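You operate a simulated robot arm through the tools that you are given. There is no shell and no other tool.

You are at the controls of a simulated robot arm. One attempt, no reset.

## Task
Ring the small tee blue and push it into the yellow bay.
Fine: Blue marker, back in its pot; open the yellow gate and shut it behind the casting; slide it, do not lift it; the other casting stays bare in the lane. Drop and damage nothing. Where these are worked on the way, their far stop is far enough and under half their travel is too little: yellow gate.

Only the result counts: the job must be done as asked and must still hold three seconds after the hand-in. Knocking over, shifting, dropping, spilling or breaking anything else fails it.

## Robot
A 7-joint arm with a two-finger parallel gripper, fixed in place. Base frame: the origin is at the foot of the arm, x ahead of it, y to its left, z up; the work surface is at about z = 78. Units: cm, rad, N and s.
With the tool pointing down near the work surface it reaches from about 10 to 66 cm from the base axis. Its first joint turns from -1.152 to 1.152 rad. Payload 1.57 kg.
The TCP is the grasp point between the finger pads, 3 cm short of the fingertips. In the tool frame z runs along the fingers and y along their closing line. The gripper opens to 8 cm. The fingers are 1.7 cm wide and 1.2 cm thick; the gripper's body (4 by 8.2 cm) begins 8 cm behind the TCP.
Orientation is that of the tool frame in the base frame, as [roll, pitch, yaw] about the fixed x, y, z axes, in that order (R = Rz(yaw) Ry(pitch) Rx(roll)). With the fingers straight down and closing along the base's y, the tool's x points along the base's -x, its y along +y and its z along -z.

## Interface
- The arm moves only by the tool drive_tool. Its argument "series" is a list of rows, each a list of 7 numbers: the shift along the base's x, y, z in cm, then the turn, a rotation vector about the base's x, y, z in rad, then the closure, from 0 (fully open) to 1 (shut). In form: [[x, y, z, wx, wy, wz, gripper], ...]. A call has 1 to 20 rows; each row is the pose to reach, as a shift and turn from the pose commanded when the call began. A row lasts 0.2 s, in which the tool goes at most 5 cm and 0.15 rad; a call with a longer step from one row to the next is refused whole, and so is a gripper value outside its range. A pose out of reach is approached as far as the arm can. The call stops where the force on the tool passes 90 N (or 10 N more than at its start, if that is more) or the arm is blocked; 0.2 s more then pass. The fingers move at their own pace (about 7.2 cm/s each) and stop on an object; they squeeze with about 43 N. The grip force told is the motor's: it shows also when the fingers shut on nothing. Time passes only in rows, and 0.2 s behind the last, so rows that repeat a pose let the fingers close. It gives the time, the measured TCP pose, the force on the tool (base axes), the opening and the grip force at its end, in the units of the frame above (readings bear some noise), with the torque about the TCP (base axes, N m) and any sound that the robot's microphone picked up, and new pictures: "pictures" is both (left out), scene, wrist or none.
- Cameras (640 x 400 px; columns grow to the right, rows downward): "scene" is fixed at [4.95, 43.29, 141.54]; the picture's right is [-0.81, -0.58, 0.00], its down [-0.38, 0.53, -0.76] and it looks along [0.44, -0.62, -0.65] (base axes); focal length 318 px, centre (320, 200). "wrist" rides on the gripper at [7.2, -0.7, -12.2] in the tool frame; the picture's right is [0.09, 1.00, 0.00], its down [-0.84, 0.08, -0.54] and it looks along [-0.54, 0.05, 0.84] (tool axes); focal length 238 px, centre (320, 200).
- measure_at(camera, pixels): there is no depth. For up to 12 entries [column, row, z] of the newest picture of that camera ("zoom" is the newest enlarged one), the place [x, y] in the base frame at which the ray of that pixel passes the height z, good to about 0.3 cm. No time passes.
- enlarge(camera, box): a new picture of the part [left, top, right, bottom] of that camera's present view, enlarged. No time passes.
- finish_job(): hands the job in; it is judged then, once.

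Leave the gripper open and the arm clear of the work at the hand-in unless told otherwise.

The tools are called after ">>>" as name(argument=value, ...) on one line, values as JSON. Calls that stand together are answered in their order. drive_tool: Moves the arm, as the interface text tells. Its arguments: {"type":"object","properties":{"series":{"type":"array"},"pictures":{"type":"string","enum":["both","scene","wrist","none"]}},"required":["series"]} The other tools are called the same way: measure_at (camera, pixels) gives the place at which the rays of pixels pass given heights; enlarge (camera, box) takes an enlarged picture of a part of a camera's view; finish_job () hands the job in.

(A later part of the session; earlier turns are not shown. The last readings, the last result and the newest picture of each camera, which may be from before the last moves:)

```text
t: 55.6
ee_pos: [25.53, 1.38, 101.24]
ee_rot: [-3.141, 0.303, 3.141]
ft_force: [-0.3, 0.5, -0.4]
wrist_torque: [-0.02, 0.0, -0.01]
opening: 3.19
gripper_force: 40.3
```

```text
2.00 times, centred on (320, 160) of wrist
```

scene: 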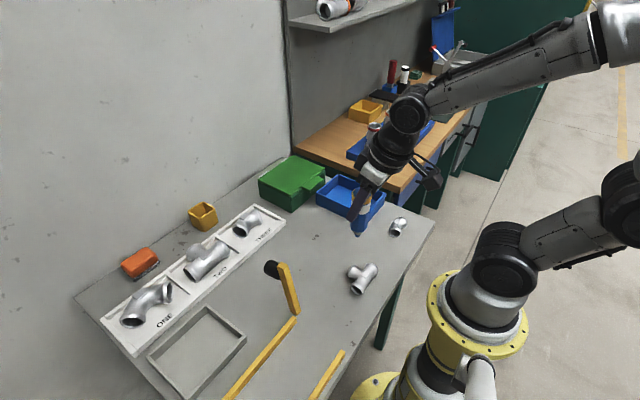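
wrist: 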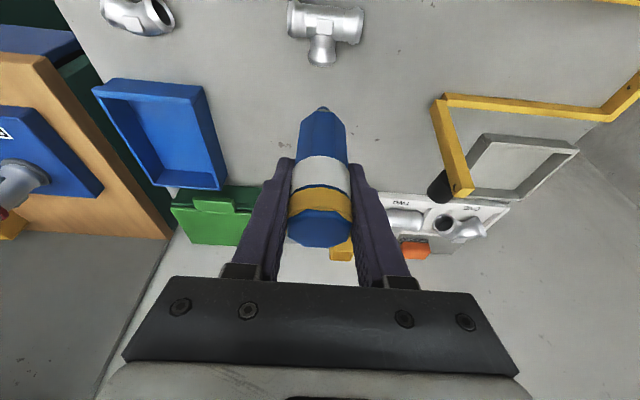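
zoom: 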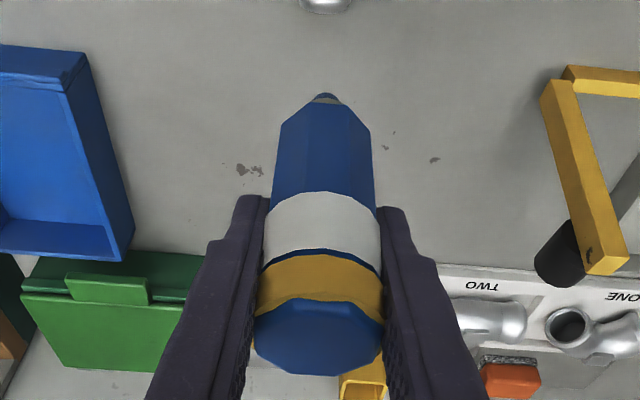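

I'll verify the nib position from both cameras.

>>> measure_at(camera="wrist", pixels=[[322.5, 108.5, 92], [322.5, 108.5, 92.6], [322.5, 108.5, 93.2], [290, 35, 79.5], [361, 38, 79.5], [321, 62, 79.5], [325, 22, 79.5]])

>>> measure_at(camera="scene", pixels=[[358, 235.5, 92], [358, 235.5, 92.6], [358, 235.5, 93.2], [362, 276, 81], [365, 279, 81]])

>>> enlarge(camera="scene", box=[335, 250, 395, 305])

>>> enlarge(camera="wrist", box=[270, 0, 380, 75])

```text
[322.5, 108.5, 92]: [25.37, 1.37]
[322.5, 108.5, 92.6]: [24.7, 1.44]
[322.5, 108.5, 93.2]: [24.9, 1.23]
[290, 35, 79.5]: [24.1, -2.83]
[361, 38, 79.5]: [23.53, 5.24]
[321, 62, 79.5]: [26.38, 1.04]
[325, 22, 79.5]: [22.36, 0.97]
```

```text
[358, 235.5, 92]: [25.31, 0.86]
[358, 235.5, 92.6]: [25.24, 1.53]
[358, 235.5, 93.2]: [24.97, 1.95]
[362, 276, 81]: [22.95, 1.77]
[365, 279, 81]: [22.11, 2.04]
```

```text
7.27 times, centred on (365, 278) of scene
```

zoom: 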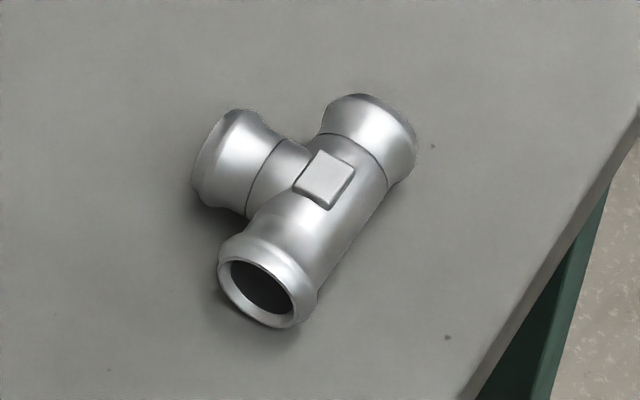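

```text
5.33 times, centred on (325, 38) of wrist
```

zoom: 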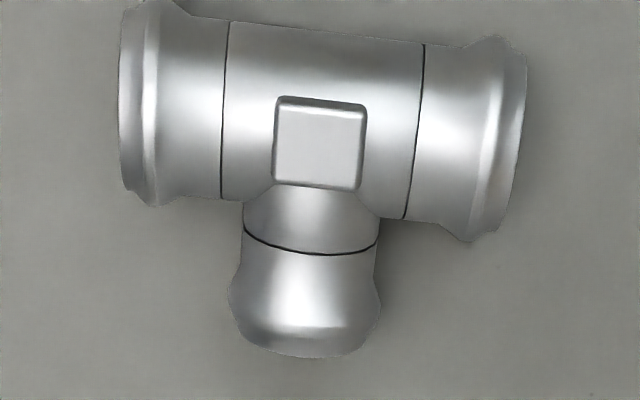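

The nib is at about (25.05, 1.35, 92.6). The tee's run lies along y with its axis at x≈22.6, ~3 cm diameter (top z≈81.2). I'll bring the nib above the neck of the +y leg (22.6, 3.1), stopping about 1.5 cm above it.

>>> drive_tool(series=[[-1, 0.8, -3, 0, 0, 0, 0.75], [-2, 1.5, -6, 0, 0, 0, 0.75], [-2.45, 1.75, -8.5, 0, 0, 0, 0.75], [-2.45, 1.75, -9.6, 0, 0, 0, 0.75], [-2.45, 1.75, -9.6, 0, 0, 0, 0.75]])

>>> enlarge(camera="scene", box=[325, 230, 405, 310])

>>> enlarge(camera="wrist", box=[250, 40, 390, 160])

```text
t: 56.8
ee_pos: [23.03, 3.05, 91.74]
ee_rot: [-3.142, 0.303, -3.141]
ft_force: [0.9, 0.5, -1.2]
wrist_torque: [0.01, -0.01, -0.02]
opening: 3.25
gripper_force: 40.2
```

scene: 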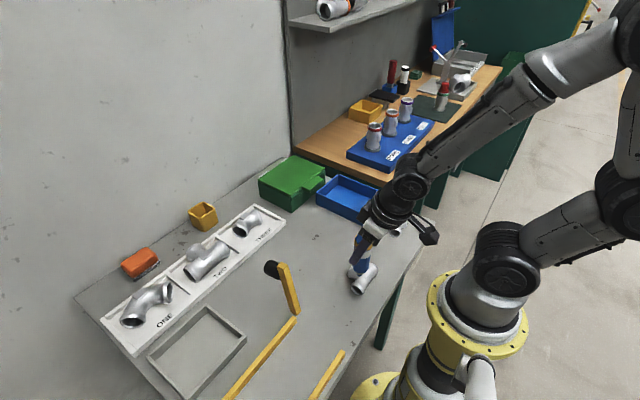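
wrist: 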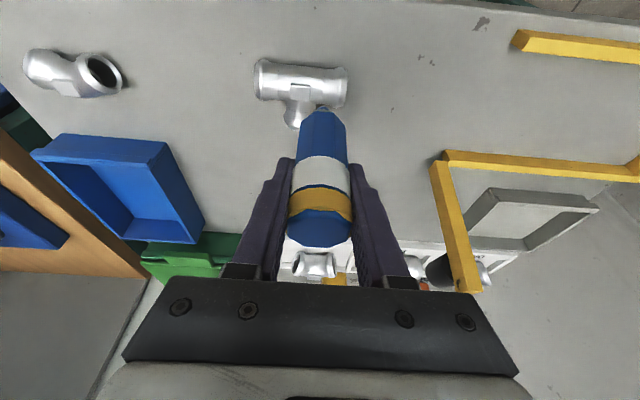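

```text
5.00 times, centred on (365, 270) of scene
```

zoom: 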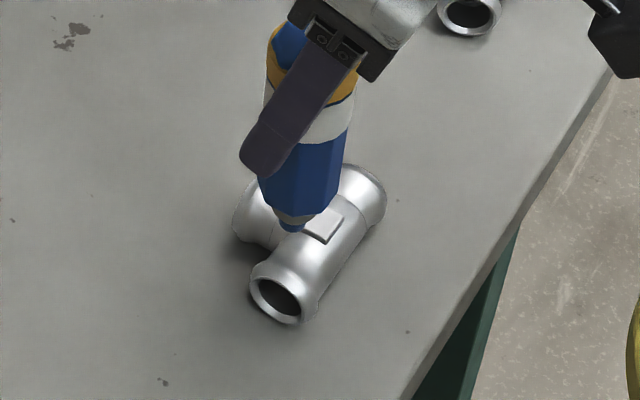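

```text
3.33 times, centred on (320, 100) of wrist
```

zoom: 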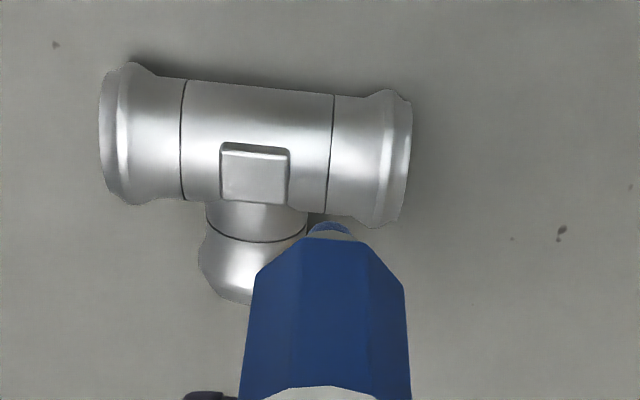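

The nib is roughly 1.2 cm above the leg. I'll lower gently in small steps watching the vertical force.

>>> drive_tool(series=[[0, 0, -0.2, 0, 0, 0, 0.75], [0, 0, -0.4, 0, 0, 0, 0.75], [0, 0, -0.6, 0, 0, 0, 0.75], [0, 0, -0.7, 0, 0, 0, 0.75], [0, 0, -0.7, 0, 0, 0, 0.75]], pictures="scene")

>>> enlarge(camera="scene", box=[335, 250, 385, 300])

```text
t: 58.0
ee_pos: [23.12, 2.93, 91.02]
ee_rot: [-3.14, 0.302, -3.141]
ft_force: [-0.4, 0.0, -1.5]
wrist_torque: [-0.02, 0.01, -0.01]
opening: 3.21
gripper_force: 41.0
```

scene: 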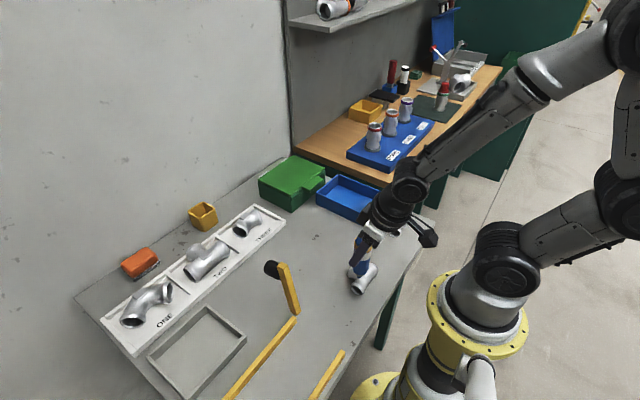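

```text
8.00 times, centred on (360, 275) of scene
```

zoom: 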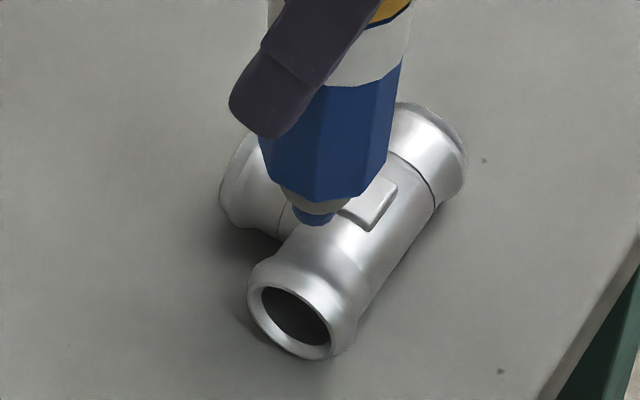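

The nib looks right above the leg's ridge. I continue down in 0.1 cm steps.

>>> drive_tool(series=[[0, 0, -0.1, 0, 0, 0, 0.75], [0, 0, -0.2, 0, 0, 0, 0.75], [0, 0, -0.3, 0, 0, 0, 0.75], [0, 0, -0.3, 0, 0, 0, 0.75]], pictures="scene")

>>> enlarge(camera="scene", box=[335, 250, 385, 300])

```text
t: 59.0
ee_pos: [23.09, 3.08, 90.55]
ee_rot: [-3.141, 0.301, -3.14]
ft_force: [-1.2, -0.2, -0.1]
wrist_torque: [0.02, -0.03, -0.01]
opening: 3.22
gripper_force: 40.1
```

scene: 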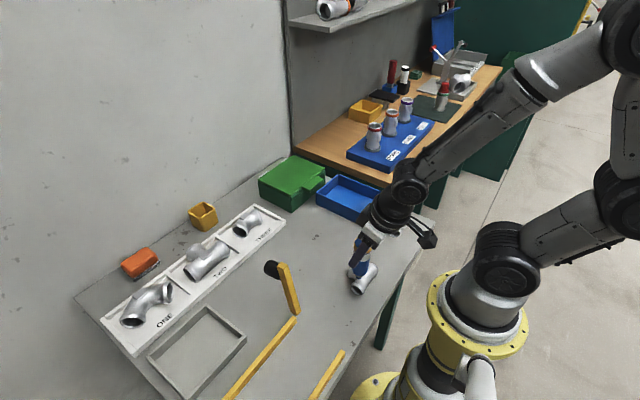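

```text
8.00 times, centred on (360, 275) of scene
```

zoom: 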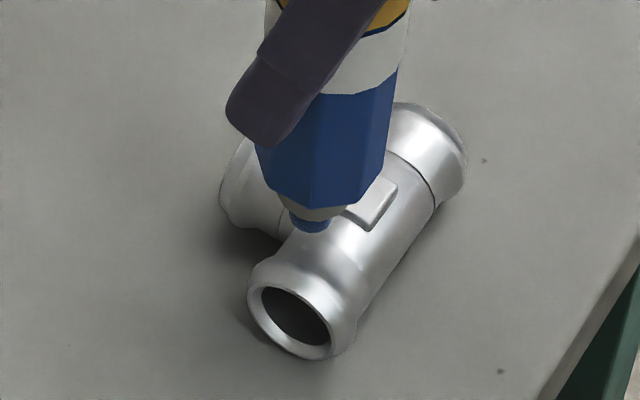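

No contact yet. Three more 0.1 cm steps.

>>> drive_tool(series=[[0, 0, -0.1, 0, 0, 0, 0.75], [0, 0, -0.2, 0, 0, 0, 0.75], [0, 0, -0.3, 0, 0, 0, 0.75], [0, 0, -0.3, 0, 0, 0, 0.75]], pictures="scene")

>>> enlarge(camera="scene", box=[335, 250, 385, 300])

```text
t: 60.0
ee_pos: [23.12, 3.07, 90.4]
ee_rot: [3.141, 0.302, 3.141]
ft_force: [-0.4, -0.2, -0.4]
wrist_torque: [0.0, -0.02, 0.0]
opening: 3.22
gripper_force: 40.5
```

scene: 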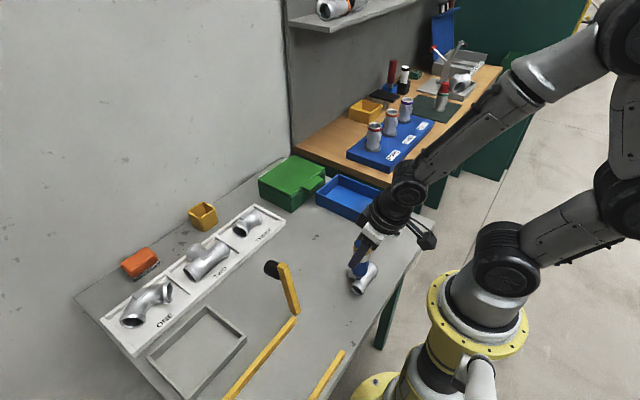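

```text
8.00 times, centred on (360, 275) of scene
```

zoom: 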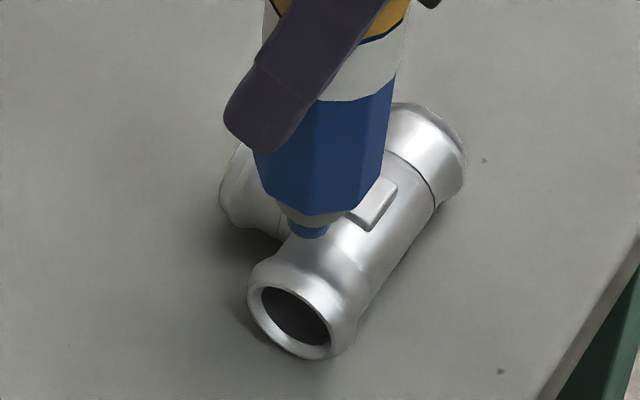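

I'll compare nib and leg-axis positions with the calibrated measure tool in the same picture.

>>> measure_at(camera="scene", pixels=[[358.6, 279.4, 81], [358.6, 279.4, 81.5], [358.6, 279.4, 80.5], [356.9, 289.8, 79.75], [374.4, 268.1, 79.75]])

>>> drive_tool(series=[[0, 0, 0, 0, 0, 0, 0.75]], pictures="wrist")

>>> enlarge(camera="wrist", box=[250, 40, 390, 160])

```text
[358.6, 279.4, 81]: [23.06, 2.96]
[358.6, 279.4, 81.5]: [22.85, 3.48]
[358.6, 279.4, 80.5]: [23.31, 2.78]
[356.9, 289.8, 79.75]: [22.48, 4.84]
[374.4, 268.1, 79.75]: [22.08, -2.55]
```

```text
t: 60.4
ee_pos: [23.1, 3.04, 90.25]
ee_rot: [3.141, 0.3, -3.14]
ft_force: [0.3, 0.7, -1.4]
wrist_torque: [0.01, 0.02, -0.03]
opening: 3.22
gripper_force: 40.4
```

wrist: 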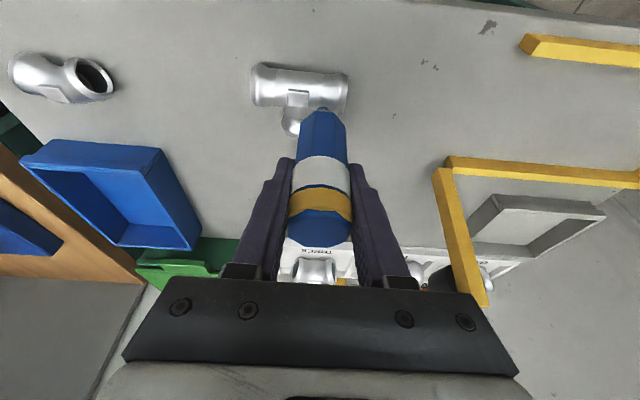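

```text
3.33 times, centred on (320, 100) of wrist
```

zoom: 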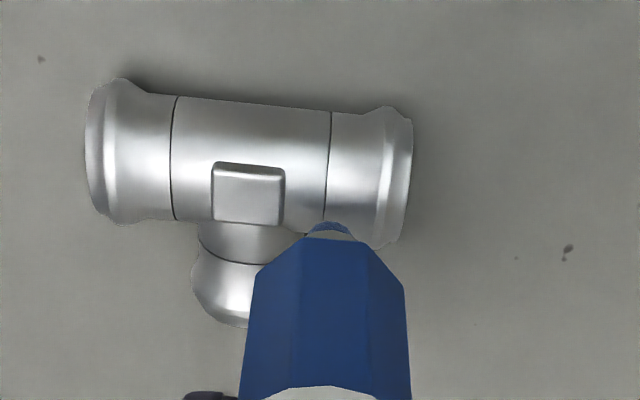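

The nib is at the seam line in y but ~0.6 cm to the +x side of the ridge. I'll raise 0.4, shift −0.6 in x, and lower again in small steps.

>>> drive_tool(series=[[0, 0, 0.4, 0, 0, 0, 0.75], [-0.3, 0, 0.4, 0, 0, 0, 0.75], [-0.6, 0, 0.4, 0, 0, 0, 0.75], [-0.6, 0, 0.2, 0, 0, 0, 0.75], [-0.6, 0, 0.1, 0, 0, 0, 0.75], [-0.6, 0, 0, 0, 0, 0, 0.75], [-0.6, 0, -0.1, 0, 0, 0, 0.75], [-0.6, 0, -0.1, 0, 0, 0, 0.75]])

>>> enlarge(camera="scene", box=[335, 250, 385, 300])

>>> enlarge(camera="wrist", box=[250, 40, 390, 160])

```text
t: 62.2
ee_pos: [22.57, 3.1, 90.42]
ee_rot: [3.14, 0.303, 3.141]
ft_force: [-0.1, -0.1, -0.3]
wrist_torque: [0.04, 0.01, -0.03]
opening: 3.22
gripper_force: 40.6
```

scene: 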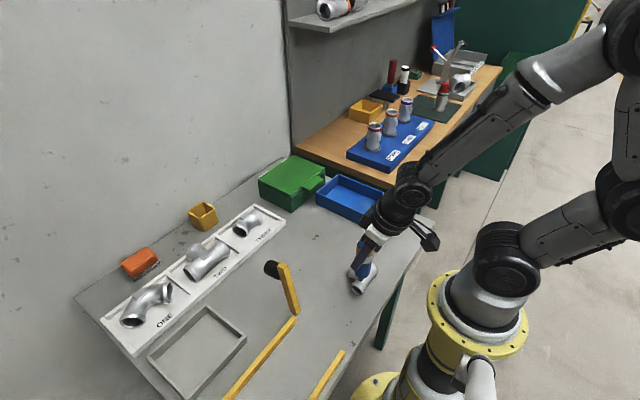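
wrist: 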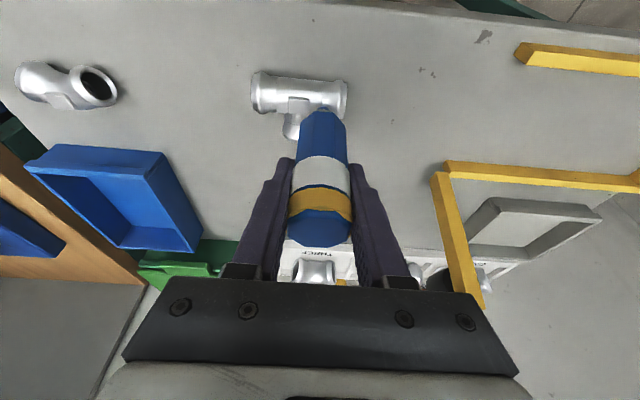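

```text
8.00 times, centred on (360, 275) of scene
```

zoom: 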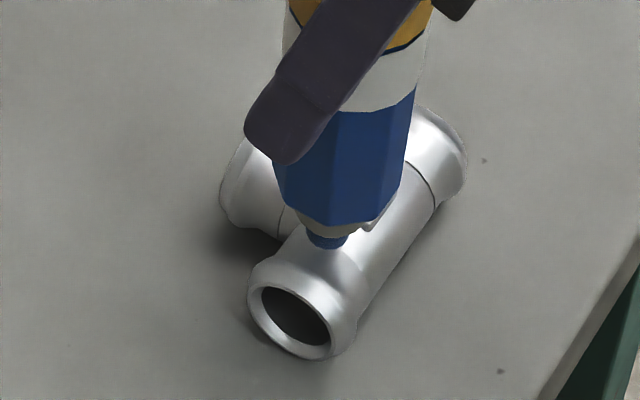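

```text
3.33 times, centred on (320, 100) of wrist
```

zoom: 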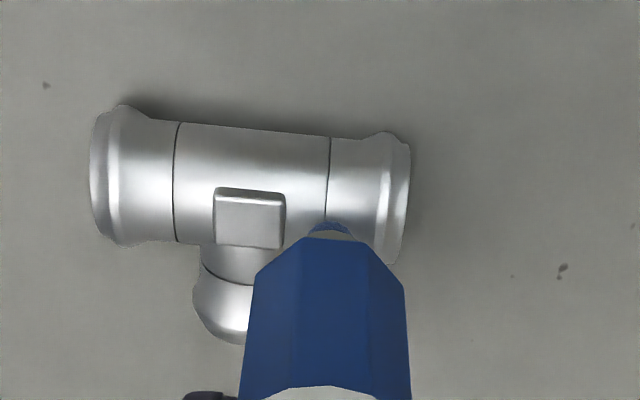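

Now on the ridge. Lowering in 0.1 cm steps to find contact.

>>> drive_tool(series=[[0, 0, -0.1, 0, 0, 0, 0.75], [0, 0, -0.2, 0, 0, 0, 0.75], [0, 0, -0.2, 0, 0, 0, 0.75]], pictures="none")

>>> drive_tool(series=[[0, 0, -0.1, 0, 0, 0, 0.75], [0, 0, -0.1, 0, 0, 0, 0.75]], pictures="scene")

>>> enlarge(camera="scene", box=[335, 250, 385, 300])

```text
t: 63.0
ee_pos: [22.54, 3.04, 90.09]
ee_rot: [-3.14, 0.301, -3.141]
ft_force: [-0.5, 0.1, -0.6]
wrist_torque: [0.02, -0.01, 0.01]
opening: 3.22
gripper_force: 40.4
```

```text
t: 63.6
ee_pos: [22.6, 2.96, 89.99]
ee_rot: [3.141, 0.302, 3.14]
ft_force: [-2.8, -0.9, 7.9]
wrist_torque: [-0.07, 0.19, -0.01]
opening: 3.2
gripper_force: 40.5
```

scene: 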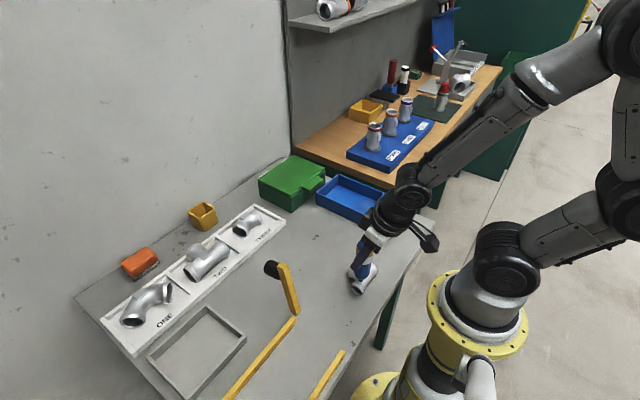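

```text
8.00 times, centred on (360, 275) of scene
```

zoom: 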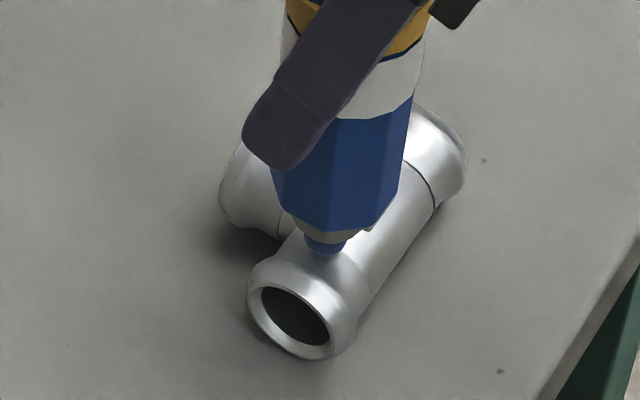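

Contact at 8 N. I'll hold a moment, then lift and look at what mark it left.

>>> drive_tool(series=[[0, 0, 0, 0, 0, 0, 0.75], [0, 0, 0, 0, 0, 0, 0.75], [0, 0, 0.5, 0, 0, 0, 0.75], [0.5, -0.5, 1.5, 0, 0, 0, 0.75], [1, -1, 3, 0, 0, 0, 0.75], [1.5, -2, 5, 0, 0, 0, 0.75], [1.5, -4, 6, 0, 0, 0, 0.75], [1.5, -6, 6, 0, 0, 0, 0.75], [1.5, -6, 6, 0, 0, 0, 0.75]])

>>> enlarge(camera="scene", box=[335, 250, 385, 300])

>>> enlarge(camera="wrist", box=[320, 30, 440, 140])

```text
t: 65.6
ee_pos: [24.06, -3.08, 95.99]
ee_rot: [-3.141, 0.3, -3.14]
ft_force: [0.2, 0.1, -0.5]
wrist_torque: [0.02, 0.01, 0.02]
opening: 3.23
gripper_force: 40.4
```

scene: 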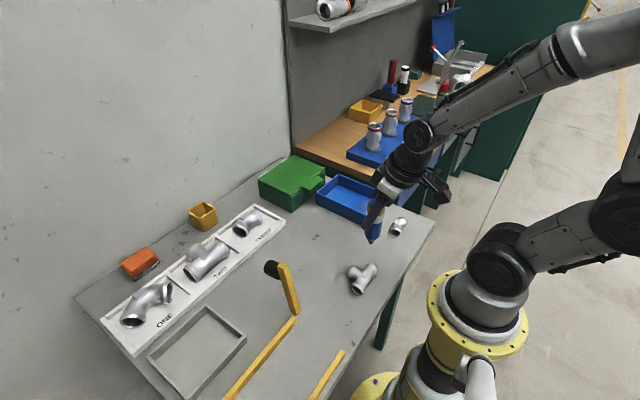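
wrist: 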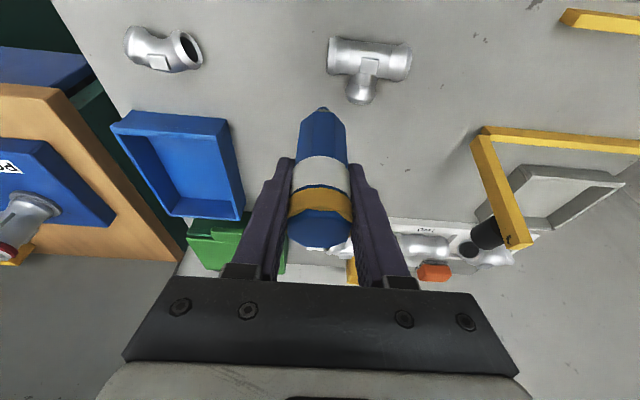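

```text
8.00 times, centred on (360, 275) of scene
```

zoom: 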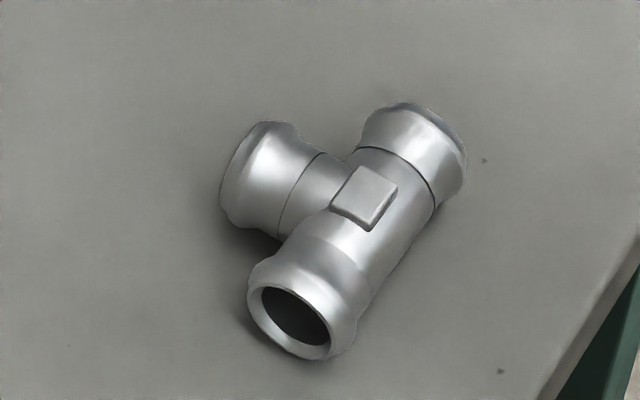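

```text
3.64 times, centred on (380, 85) of wrist
```

zoom: 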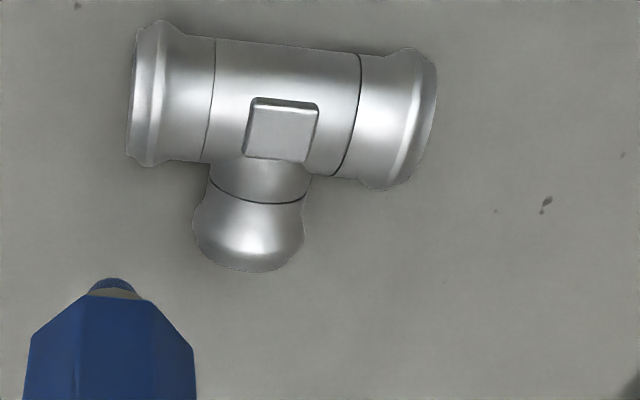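

No visible mark from a mere touch. I'll go back and drag a short stroke across the ridge, following its curve, to see whether it inks when moving.

>>> drive_tool(series=[[0, 2.5, 0, 0, 0, 0, 0.75], [-1, 5, -0.5, 0, 0, 0, 0.75], [-2, 6, -2.5, 0, 0, 0, 0.75], [-2.1, 6, -4.5, 0, 0, 0, 0.75], [-2.1, 6, -5.5, 0, 0, 0, 0.75], [-2.1, 6, -5.9, 0, 0, 0, 0.75], [-2.1, 6, -6.12, 0, 0, 0, 0.75], [-1.95, 6, -6.07, 0, 0, 0, 0.75], [-1.8, 6, -6.03, 0, 0, 0, 0.75], [-1.65, 6, -6.0, 0, 0, 0, 0.75], [-1.5, 6, -6.0, 0, 0, 0, 0.75], [-1.35, 6, -6.0, 0, 0, 0, 0.75], [-1.2, 6, -6.03, 0, 0, 0, 0.75], [-1.05, 6, -6.07, 0, 0, 0, 0.75], [-0.9, 6, -6.12, 0, 0, 0, 0.75]])

>>> enlarge(camera="scene", box=[335, 250, 385, 300])

>>> enlarge(camera="wrist", box=[250, 40, 390, 160])

```text
t: 68.8
ee_pos: [23.2, 3.11, 89.97]
ee_rot: [3.141, 0.304, -3.141]
ft_force: [-4.9, -5.6, 18.8]
wrist_torque: [-0.36, 0.51, 0.05]
opening: 3.24
gripper_force: 40.6
```

scene: 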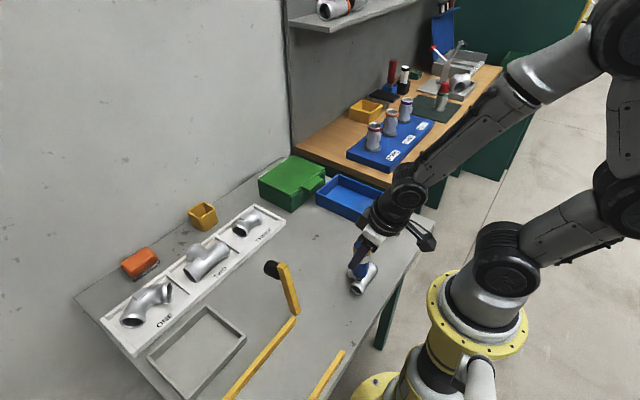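
wrist: 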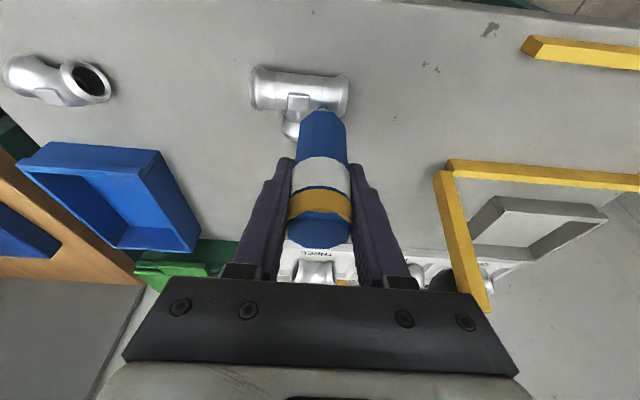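

```text
8.00 times, centred on (360, 275) of scene
```

zoom: 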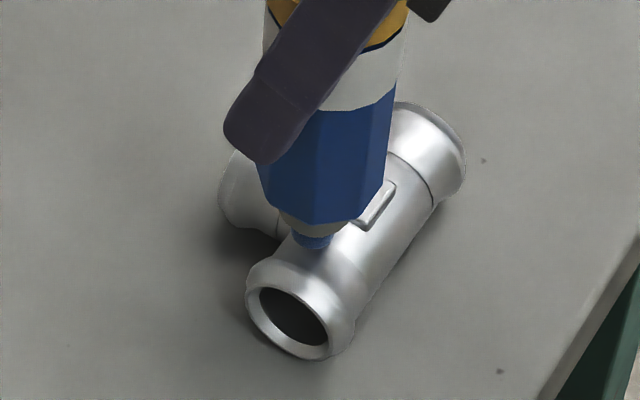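

```text
3.33 times, centred on (320, 100) of wrist
```

zoom: 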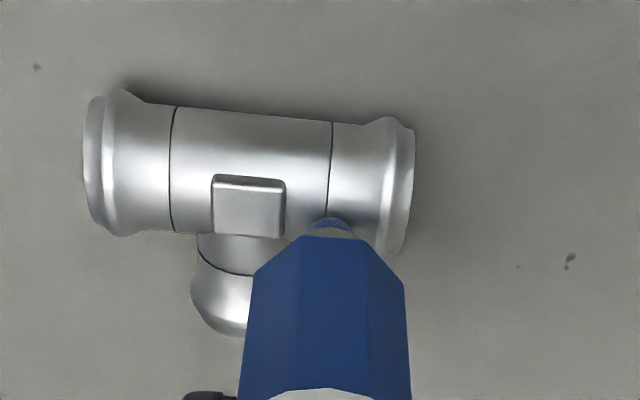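

Pressed at 19 N at the end of the stroke. I'll lift away and look for ink.

>>> drive_tool(series=[[0, 0, 0.5, 0, 0, 0, 0.75], [0, 0, 1.5, 0, 0, 0, 0.75], [0.5, -1, 3, 0, 0, 0, 0.75], [1, -3, 5, 0, 0, 0, 0.75], [1, -6, 6, 0, 0, 0, 0.75], [1, -6, 6, 0, 0, 0, 0.75]])

>>> enlarge(camera="scene", box=[335, 250, 385, 300])

>>> enlarge(camera="wrist", box=[310, 20, 430, 120])

```text
t: 70.2
ee_pos: [24.06, -2.92, 95.89]
ee_rot: [3.141, 0.302, 3.14]
ft_force: [0.1, -1.1, -0.7]
wrist_torque: [0.0, 0.02, -0.02]
opening: 3.23
gripper_force: 40.8
```

scene: 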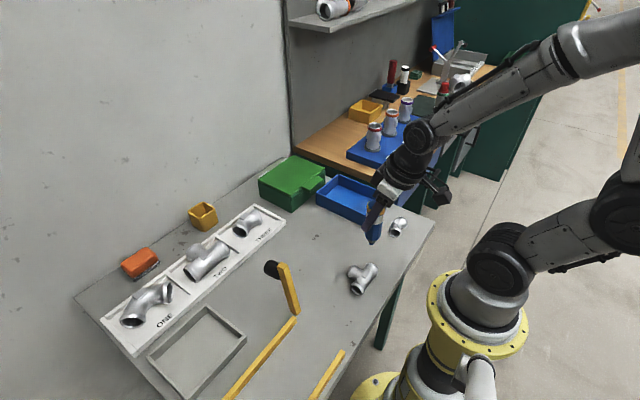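
wrist: 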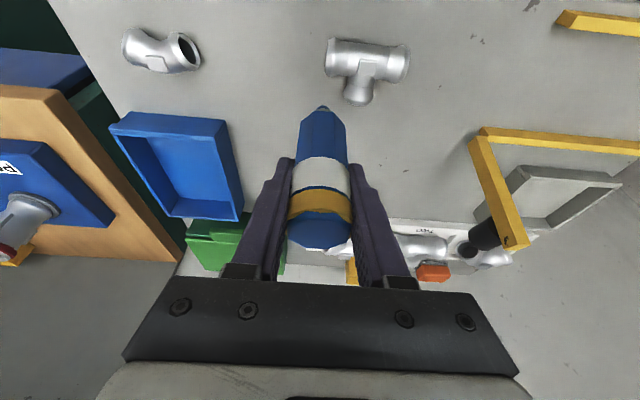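

```text
8.00 times, centred on (360, 275) of scene
```

zoom: 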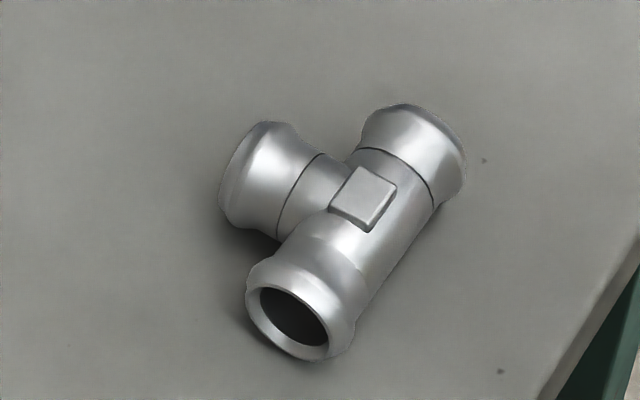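

```text
4.00 times, centred on (370, 70) of wrist
```

zoom: 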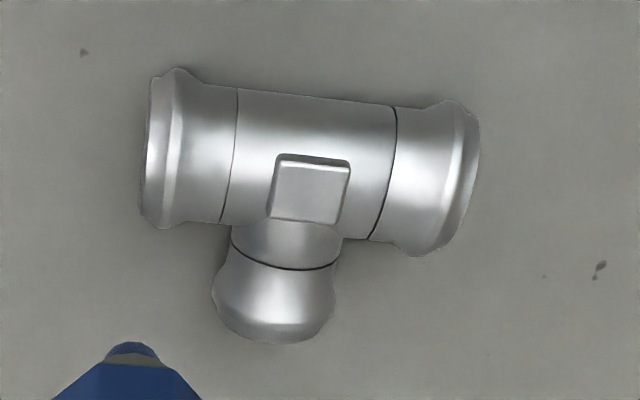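

No ink on the round leg even with a dragged stroke. Each casting has a flat pad on top; perhaps that is the marking spot. I'll measure the pad centre.

>>> measure_at(camera="wrist", pixels=[[368, 67, 81.6], [361, 59, 81.6], [377, 60, 81.6], [376, 75, 81.6], [360, 74, 81.6], [321.5, 107, 87.2], [389, 58, 81]])

>>> measure_at(camera="scene", pixels=[[365.4, 274.7, 81.6], [365.4, 274.7, 81.3], [356.6, 289.8, 79.75], [371, 240, 87]])

>>> enlarge(camera="scene", box=[340, 180, 420, 260])

```text
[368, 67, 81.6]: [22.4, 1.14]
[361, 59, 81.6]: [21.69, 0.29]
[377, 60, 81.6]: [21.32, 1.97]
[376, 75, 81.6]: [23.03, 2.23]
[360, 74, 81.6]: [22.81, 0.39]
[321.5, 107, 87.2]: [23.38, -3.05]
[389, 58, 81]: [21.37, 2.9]
```

```text
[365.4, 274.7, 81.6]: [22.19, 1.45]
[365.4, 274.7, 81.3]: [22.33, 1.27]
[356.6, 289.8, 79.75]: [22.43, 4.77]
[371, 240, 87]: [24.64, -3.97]
```

```text
5.00 times, centred on (380, 220) of scene
```

zoom: 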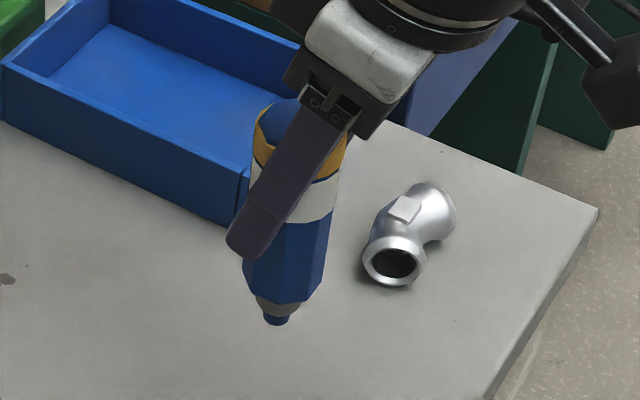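

The pad centre is about (22.3, 1.2). I'll bring the nib over it, stop ~0.5 cm above, then lower in small steps.

>>> drive_tool(series=[[-0.5, 2, -0.5, 0, 0, 0, 0.75], [-1.5, 4.15, -2, 0, 0, 0, 0.75], [-1.75, 4.15, -4, 0, 0, 0, 0.75], [-1.75, 4.15, -4.9, 0, 0, 0, 0.75], [-1.75, 4.15, -5.1, 0, 0, 0, 0.75], [-1.75, 4.15, -5.2, 0, 0, 0, 0.75], [-1.75, 4.15, -5.2, 0, 0, 0, 0.75]])

>>> enlarge(camera="scene", box=[335, 250, 385, 300])

>>> enlarge(camera="wrist", box=[250, 40, 390, 160])

```text
t: 71.8
ee_pos: [22.32, 1.19, 90.65]
ee_rot: [3.141, 0.302, -3.141]
ft_force: [-0.5, 0.4, 0.0]
wrist_torque: [-0.02, 0.01, 0.0]
opening: 3.24
gripper_force: 40.6
```

scene: 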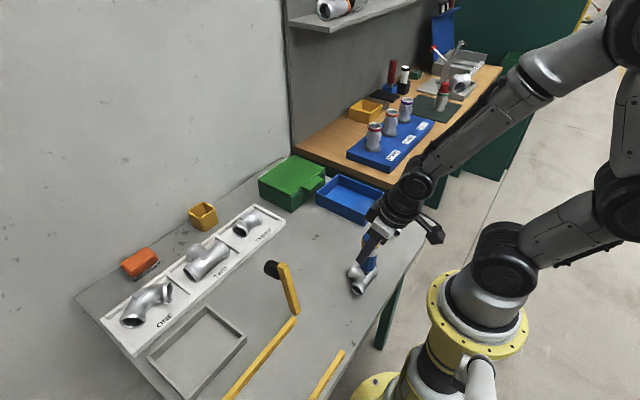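
wrist: 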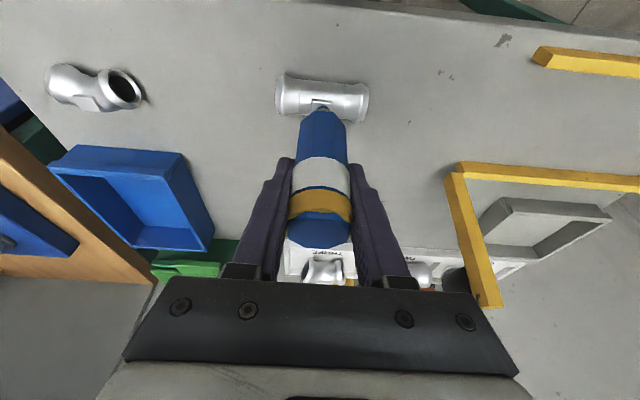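

```text
8.00 times, centred on (360, 275) of scene
```

zoom: 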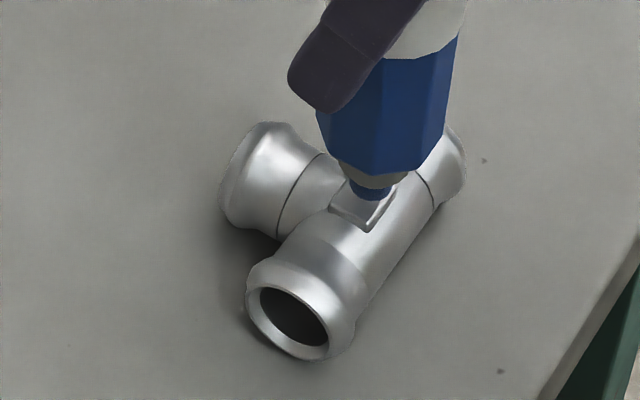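

```text
3.33 times, centred on (320, 100) of wrist
```

zoom: 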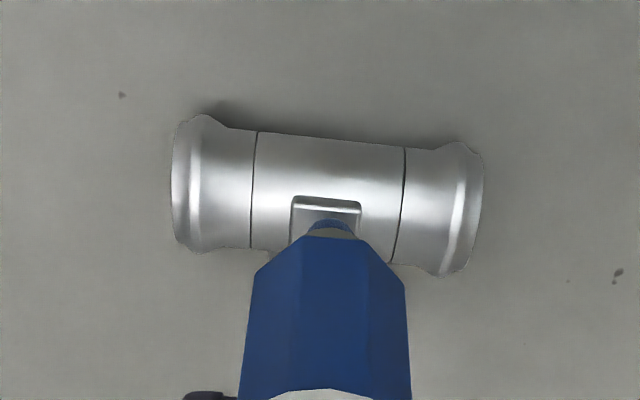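

The nib is above the pad. Lowering to contact.

>>> drive_tool(series=[[0, 0, -0.1, 0, 0, 0, 0.75], [0, 0, -0.2, 0, 0, 0, 0.75], [0, 0, -0.2, 0, 0, 0, 0.75]], pictures="none")

>>> drive_tool(series=[[0, 0, -0.1, 0, 0, 0, 0.75], [0, 0, -0.1, 0, 0, 0, 0.75]], pictures="none")

```text
t: 72.6
ee_pos: [22.33, 1.15, 90.5]
ee_rot: [-3.141, 0.302, -3.141]
ft_force: [0.2, 0.4, 0.3]
wrist_torque: [0.03, -0.01, -0.01]
opening: 3.23
gripper_force: 40.6
```

```text
t: 73.2
ee_pos: [22.36, 1.3, 90.41]
ee_rot: [3.141, 0.302, 3.141]
ft_force: [0.4, -0.1, -1.2]
wrist_torque: [0.01, 0.01, 0.01]
opening: 3.23
gripper_force: 40.7
```

No contact yet; another 0.1 and 0.1.

>>> drive_tool(series=[[0, 0, -0.1, 0, 0, 0, 0.75], [0, 0, -0.1, 0, 0, 0, 0.75]], pictures="none")

>>> drive_tool(series=[[0, 0, -0.08, 0, 0, 0, 0.75], [0, 0, -0.08, 0, 0, 0, 0.75]], pictures="scene")

>>> enlarge(camera="scene", box=[335, 250, 385, 300])

```text
t: 73.8
ee_pos: [22.31, 1.25, 90.44]
ee_rot: [3.141, 0.302, 3.142]
ft_force: [0.3, 0.5, -2.0]
wrist_torque: [-0.01, -0.01, 0.03]
opening: 3.22
gripper_force: 40.2
```

```text
t: 74.4
ee_pos: [22.37, 1.16, 90.19]
ee_rot: [3.142, 0.302, 3.14]
ft_force: [0.2, 0.3, -1.1]
wrist_torque: [-0.01, 0.01, -0.03]
opening: 3.23
gripper_force: 40.2
```

scene: 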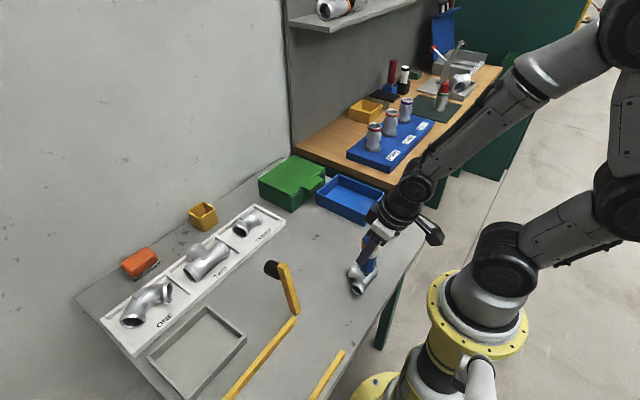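

```text
8.00 times, centred on (360, 275) of scene
```

zoom: 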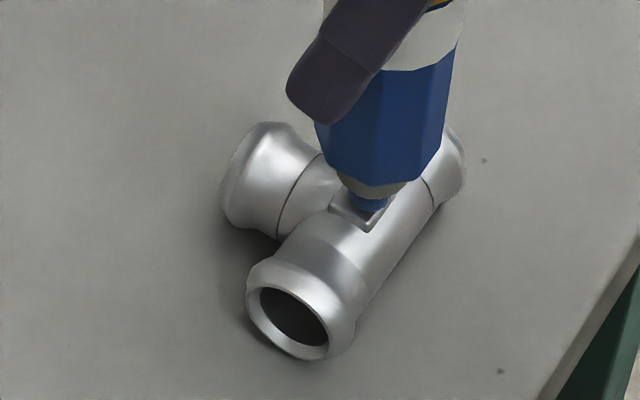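

Still nothing; continuing down by small steps.

>>> drive_tool(series=[[0, 0, -0.08, 0, 0, 0, 0.75], [0, 0, -0.08, 0, 0, 0, 0.75]], pictures="none")

>>> drive_tool(series=[[0, 0, -0.08, 0, 0, 0, 0.75], [0, 0, -0.08, 0, 0, 0, 0.75]], pictures="scene")

>>> enlarge(camera="scene", box=[335, 250, 385, 300])

```text
t: 75.0
ee_pos: [22.29, 1.12, 90.13]
ee_rot: [-3.142, 0.302, -3.141]
ft_force: [-0.1, -0.2, -1.0]
wrist_torque: [0.0, 0.0, 0.01]
opening: 3.22
gripper_force: 40.7
```

```text
t: 75.6
ee_pos: [22.38, 1.29, 90.08]
ee_rot: [-3.14, 0.302, -3.141]
ft_force: [-2.9, 0.0, 10.5]
wrist_torque: [0.05, 0.28, 0.01]
opening: 3.22
gripper_force: 40.3
```

scene: 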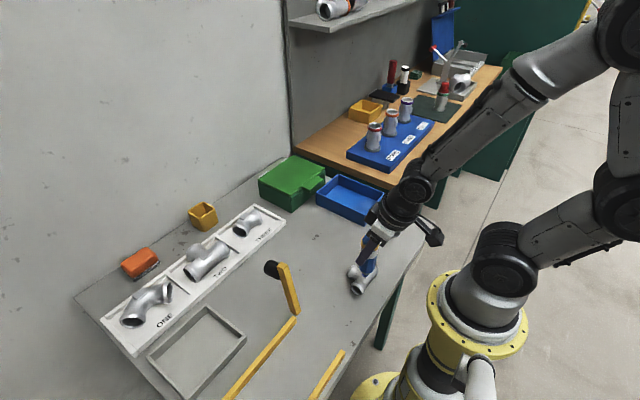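

```text
8.00 times, centred on (360, 275) of scene
```

zoom: 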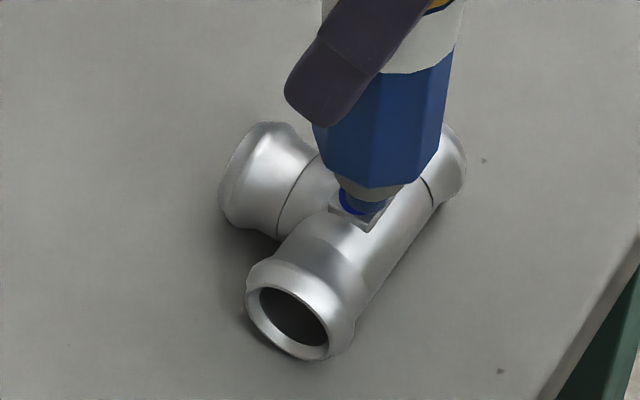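

Contact at 10.5 N, and I see a bright blue spot on the pad by the nib at zoom (346,200). I'll lift and look.

>>> drive_tool(series=[[0, 0, 0, 0, 0, 0, 0.75], [0, 0, 0.5, 0, 0, 0, 0.75], [0, 0, 1.5, 0, 0, 0, 0.75], [0.5, -1, 3, 0, 0, 0, 0.75], [1, -3, 5, 0, 0, 0, 0.75], [1, -5, 6, 0, 0, 0, 0.75], [1, -5, 6, 0, 0, 0, 0.75]])

>>> enlarge(camera="scene", box=[335, 250, 385, 300])

>>> enlarge(camera="wrist", box=[310, 20, 430, 120])

```text
t: 77.2
ee_pos: [23.35, -3.88, 95.96]
ee_rot: [-3.141, 0.302, 3.14]
ft_force: [0.6, 0.4, -0.2]
wrist_torque: [0.02, 0.0, -0.02]
opening: 3.24
gripper_force: 40.5
```

scene: 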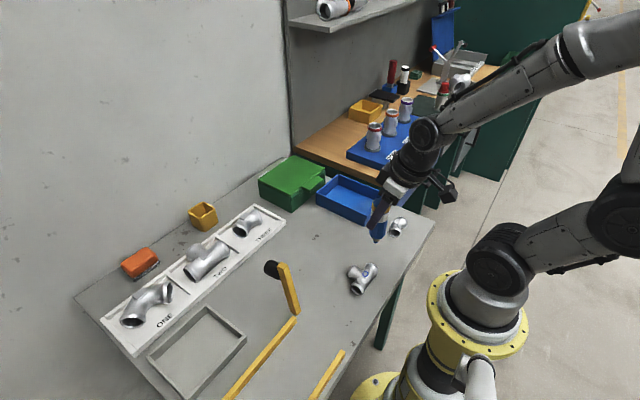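
wrist: 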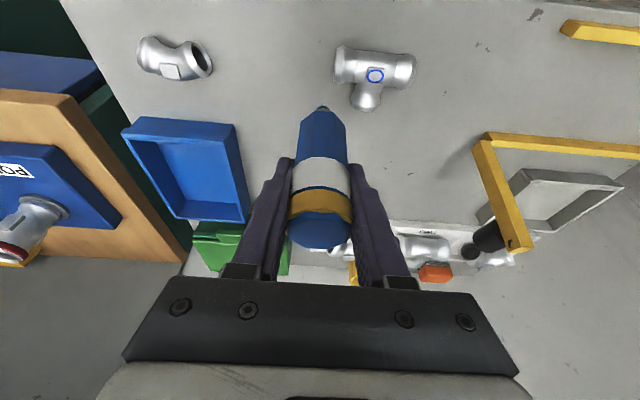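

```text
8.00 times, centred on (360, 275) of scene
```

zoom: 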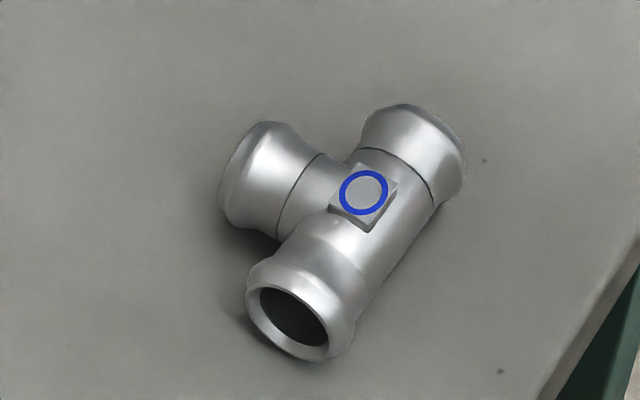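

```text
4.00 times, centred on (370, 70) of wrist
```

zoom: 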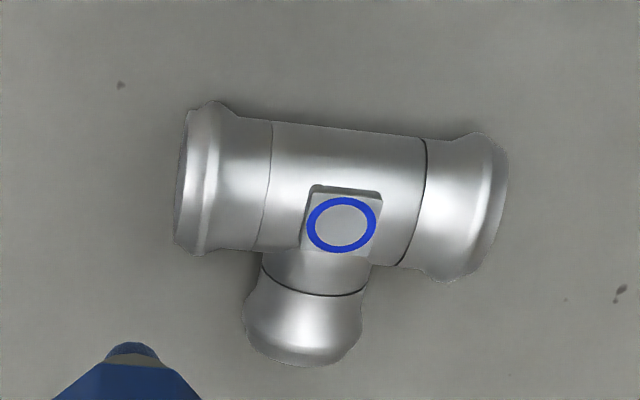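

A crisp blue ring appeared on the tee's pad. Now I return the marker: carry it high back to the pose right above its pot.

>>> drive_tool(series=[[2, 0.5, 3, 0, 0, 0, 0.75], [5.5, 1.3, 6, 0, 0, 0, 0.75], [9.7, 2.6, 8, 0, 0, 0, 0.75], [14.2, 4, 8.5, 0, 0, 0, 0.75], [18.7, 5.4, 8.5, 0, 0, 0, 0.75], [23.2, 6.8, 8.5, 0, 0, 0, 0.75], [27.7, 8.2, 8.5, 0, 0, 0, 0.75], [32.2, 9.6, 8.5, 0, 0, 0, 0.75], [36.7, 11, 7.5, 0, 0, 0, 0.75], [40.5, 12.5, 5.5, 0, 0, 0, 0.75], [43.5, 13.5, 3.8, 0, 0, 0, 0.75], [45.2, 13.9, 2.26, 0, 0, 0, 0.75], [45.2, 13.9, 2.26, 0, 0, 0, 0.75], [45.2, 13.9, 2.26, 0, 0, 0, 0.75]])

>>> enlarge(camera="scene", box=[135, 120, 245, 245])

>>> enlarge(camera="wrist", box=[250, 10, 400, 160])

```text
t: 80.2
ee_pos: [68.74, 10.16, 98.19]
ee_rot: [3.14, 0.302, 3.141]
ft_force: [0.3, 0.2, -1.0]
wrist_torque: [-0.02, -0.02, -0.03]
opening: 3.2
gripper_force: 40.3
```

scene: 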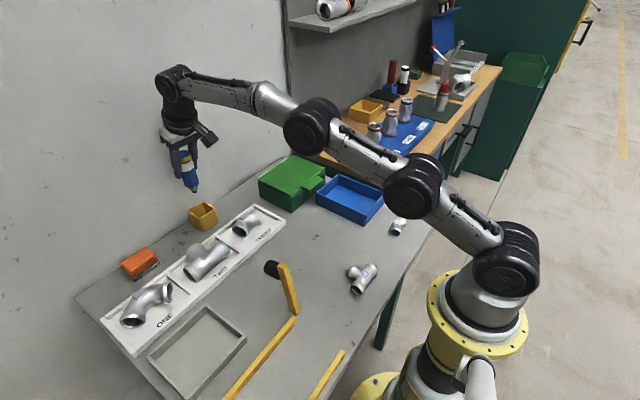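
wrist: 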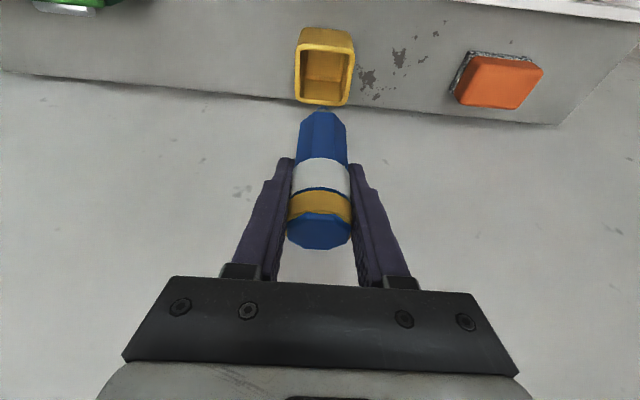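

```text
3.20 times, centred on (190, 182) of scene
```

zoom: 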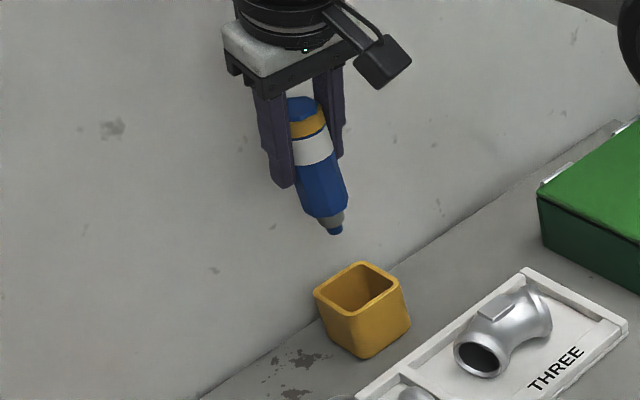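

```text
2.67 times, centred on (325, 85) of wrist
```

zoom: 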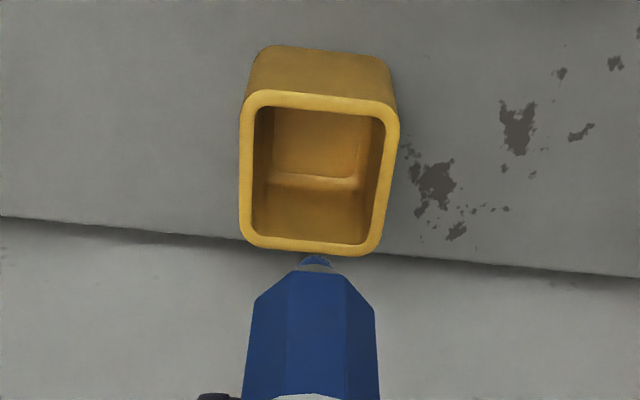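

Same picture as right after lifting, pot unmoved at (325,67). I lower the marker straight down the same way it came out, slowing at the end.

>>> drive_tool(series=[[0, 0, -2, 0, 0, 0, 0.75], [0, 0, -4, 0, 0, 0, 0.75], [0, 0, -5.5, 0, 0, 0, 0.75], [0, 0, -7, 0, 0, 0, 0.75], [0, 0, -8.5, 0, 0, 0, 0.75], [0, 0, -9.5, 0, 0, 0, 0.75], [0, 0, -10.2, 0, 0, 0, 0.75], [0, 0, -10.6, 0, 0, 0, 0.75], [0, 0, -10.6, 0, 0, 0, 0.75]])

>>> enlarge(camera="scene", box=[155, 145, 255, 245])

```text
t: 82.2
ee_pos: [68.54, 10.02, 87.81]
ee_rot: [-3.142, 0.302, -3.141]
ft_force: [0.1, -0.1, -1.1]
wrist_torque: [-0.04, -0.01, -0.04]
opening: 3.19
gripper_force: 40.2
```

scene: 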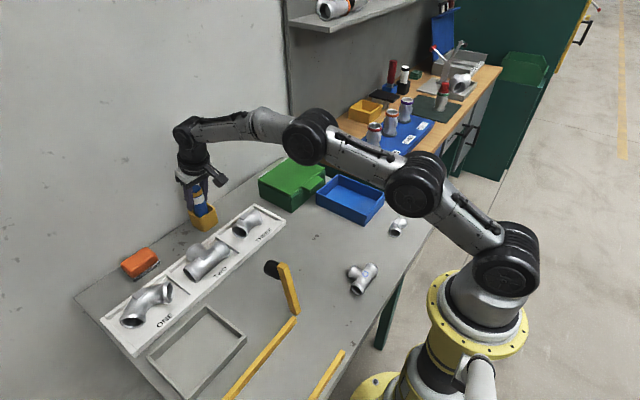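
wrist: 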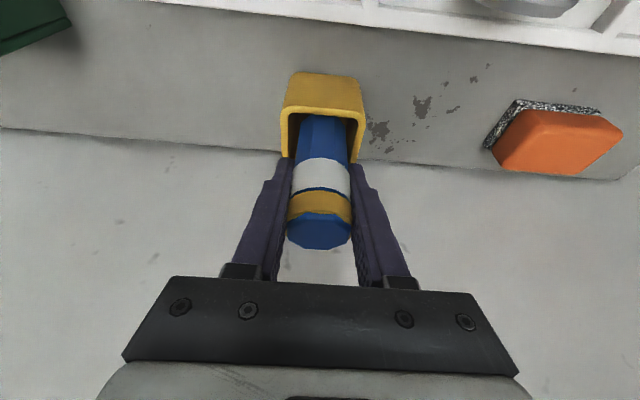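

```text
4.00 times, centred on (205, 195) of scene
```

zoom: 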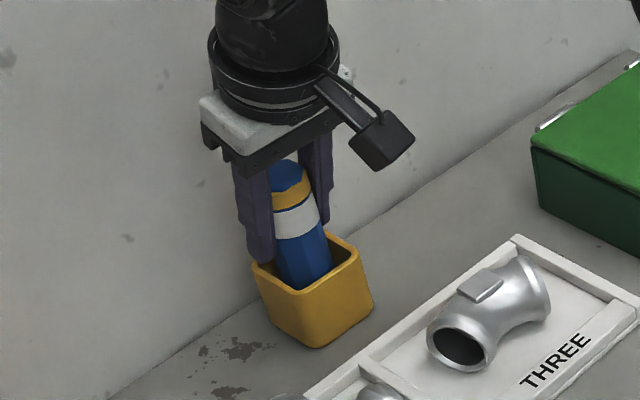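

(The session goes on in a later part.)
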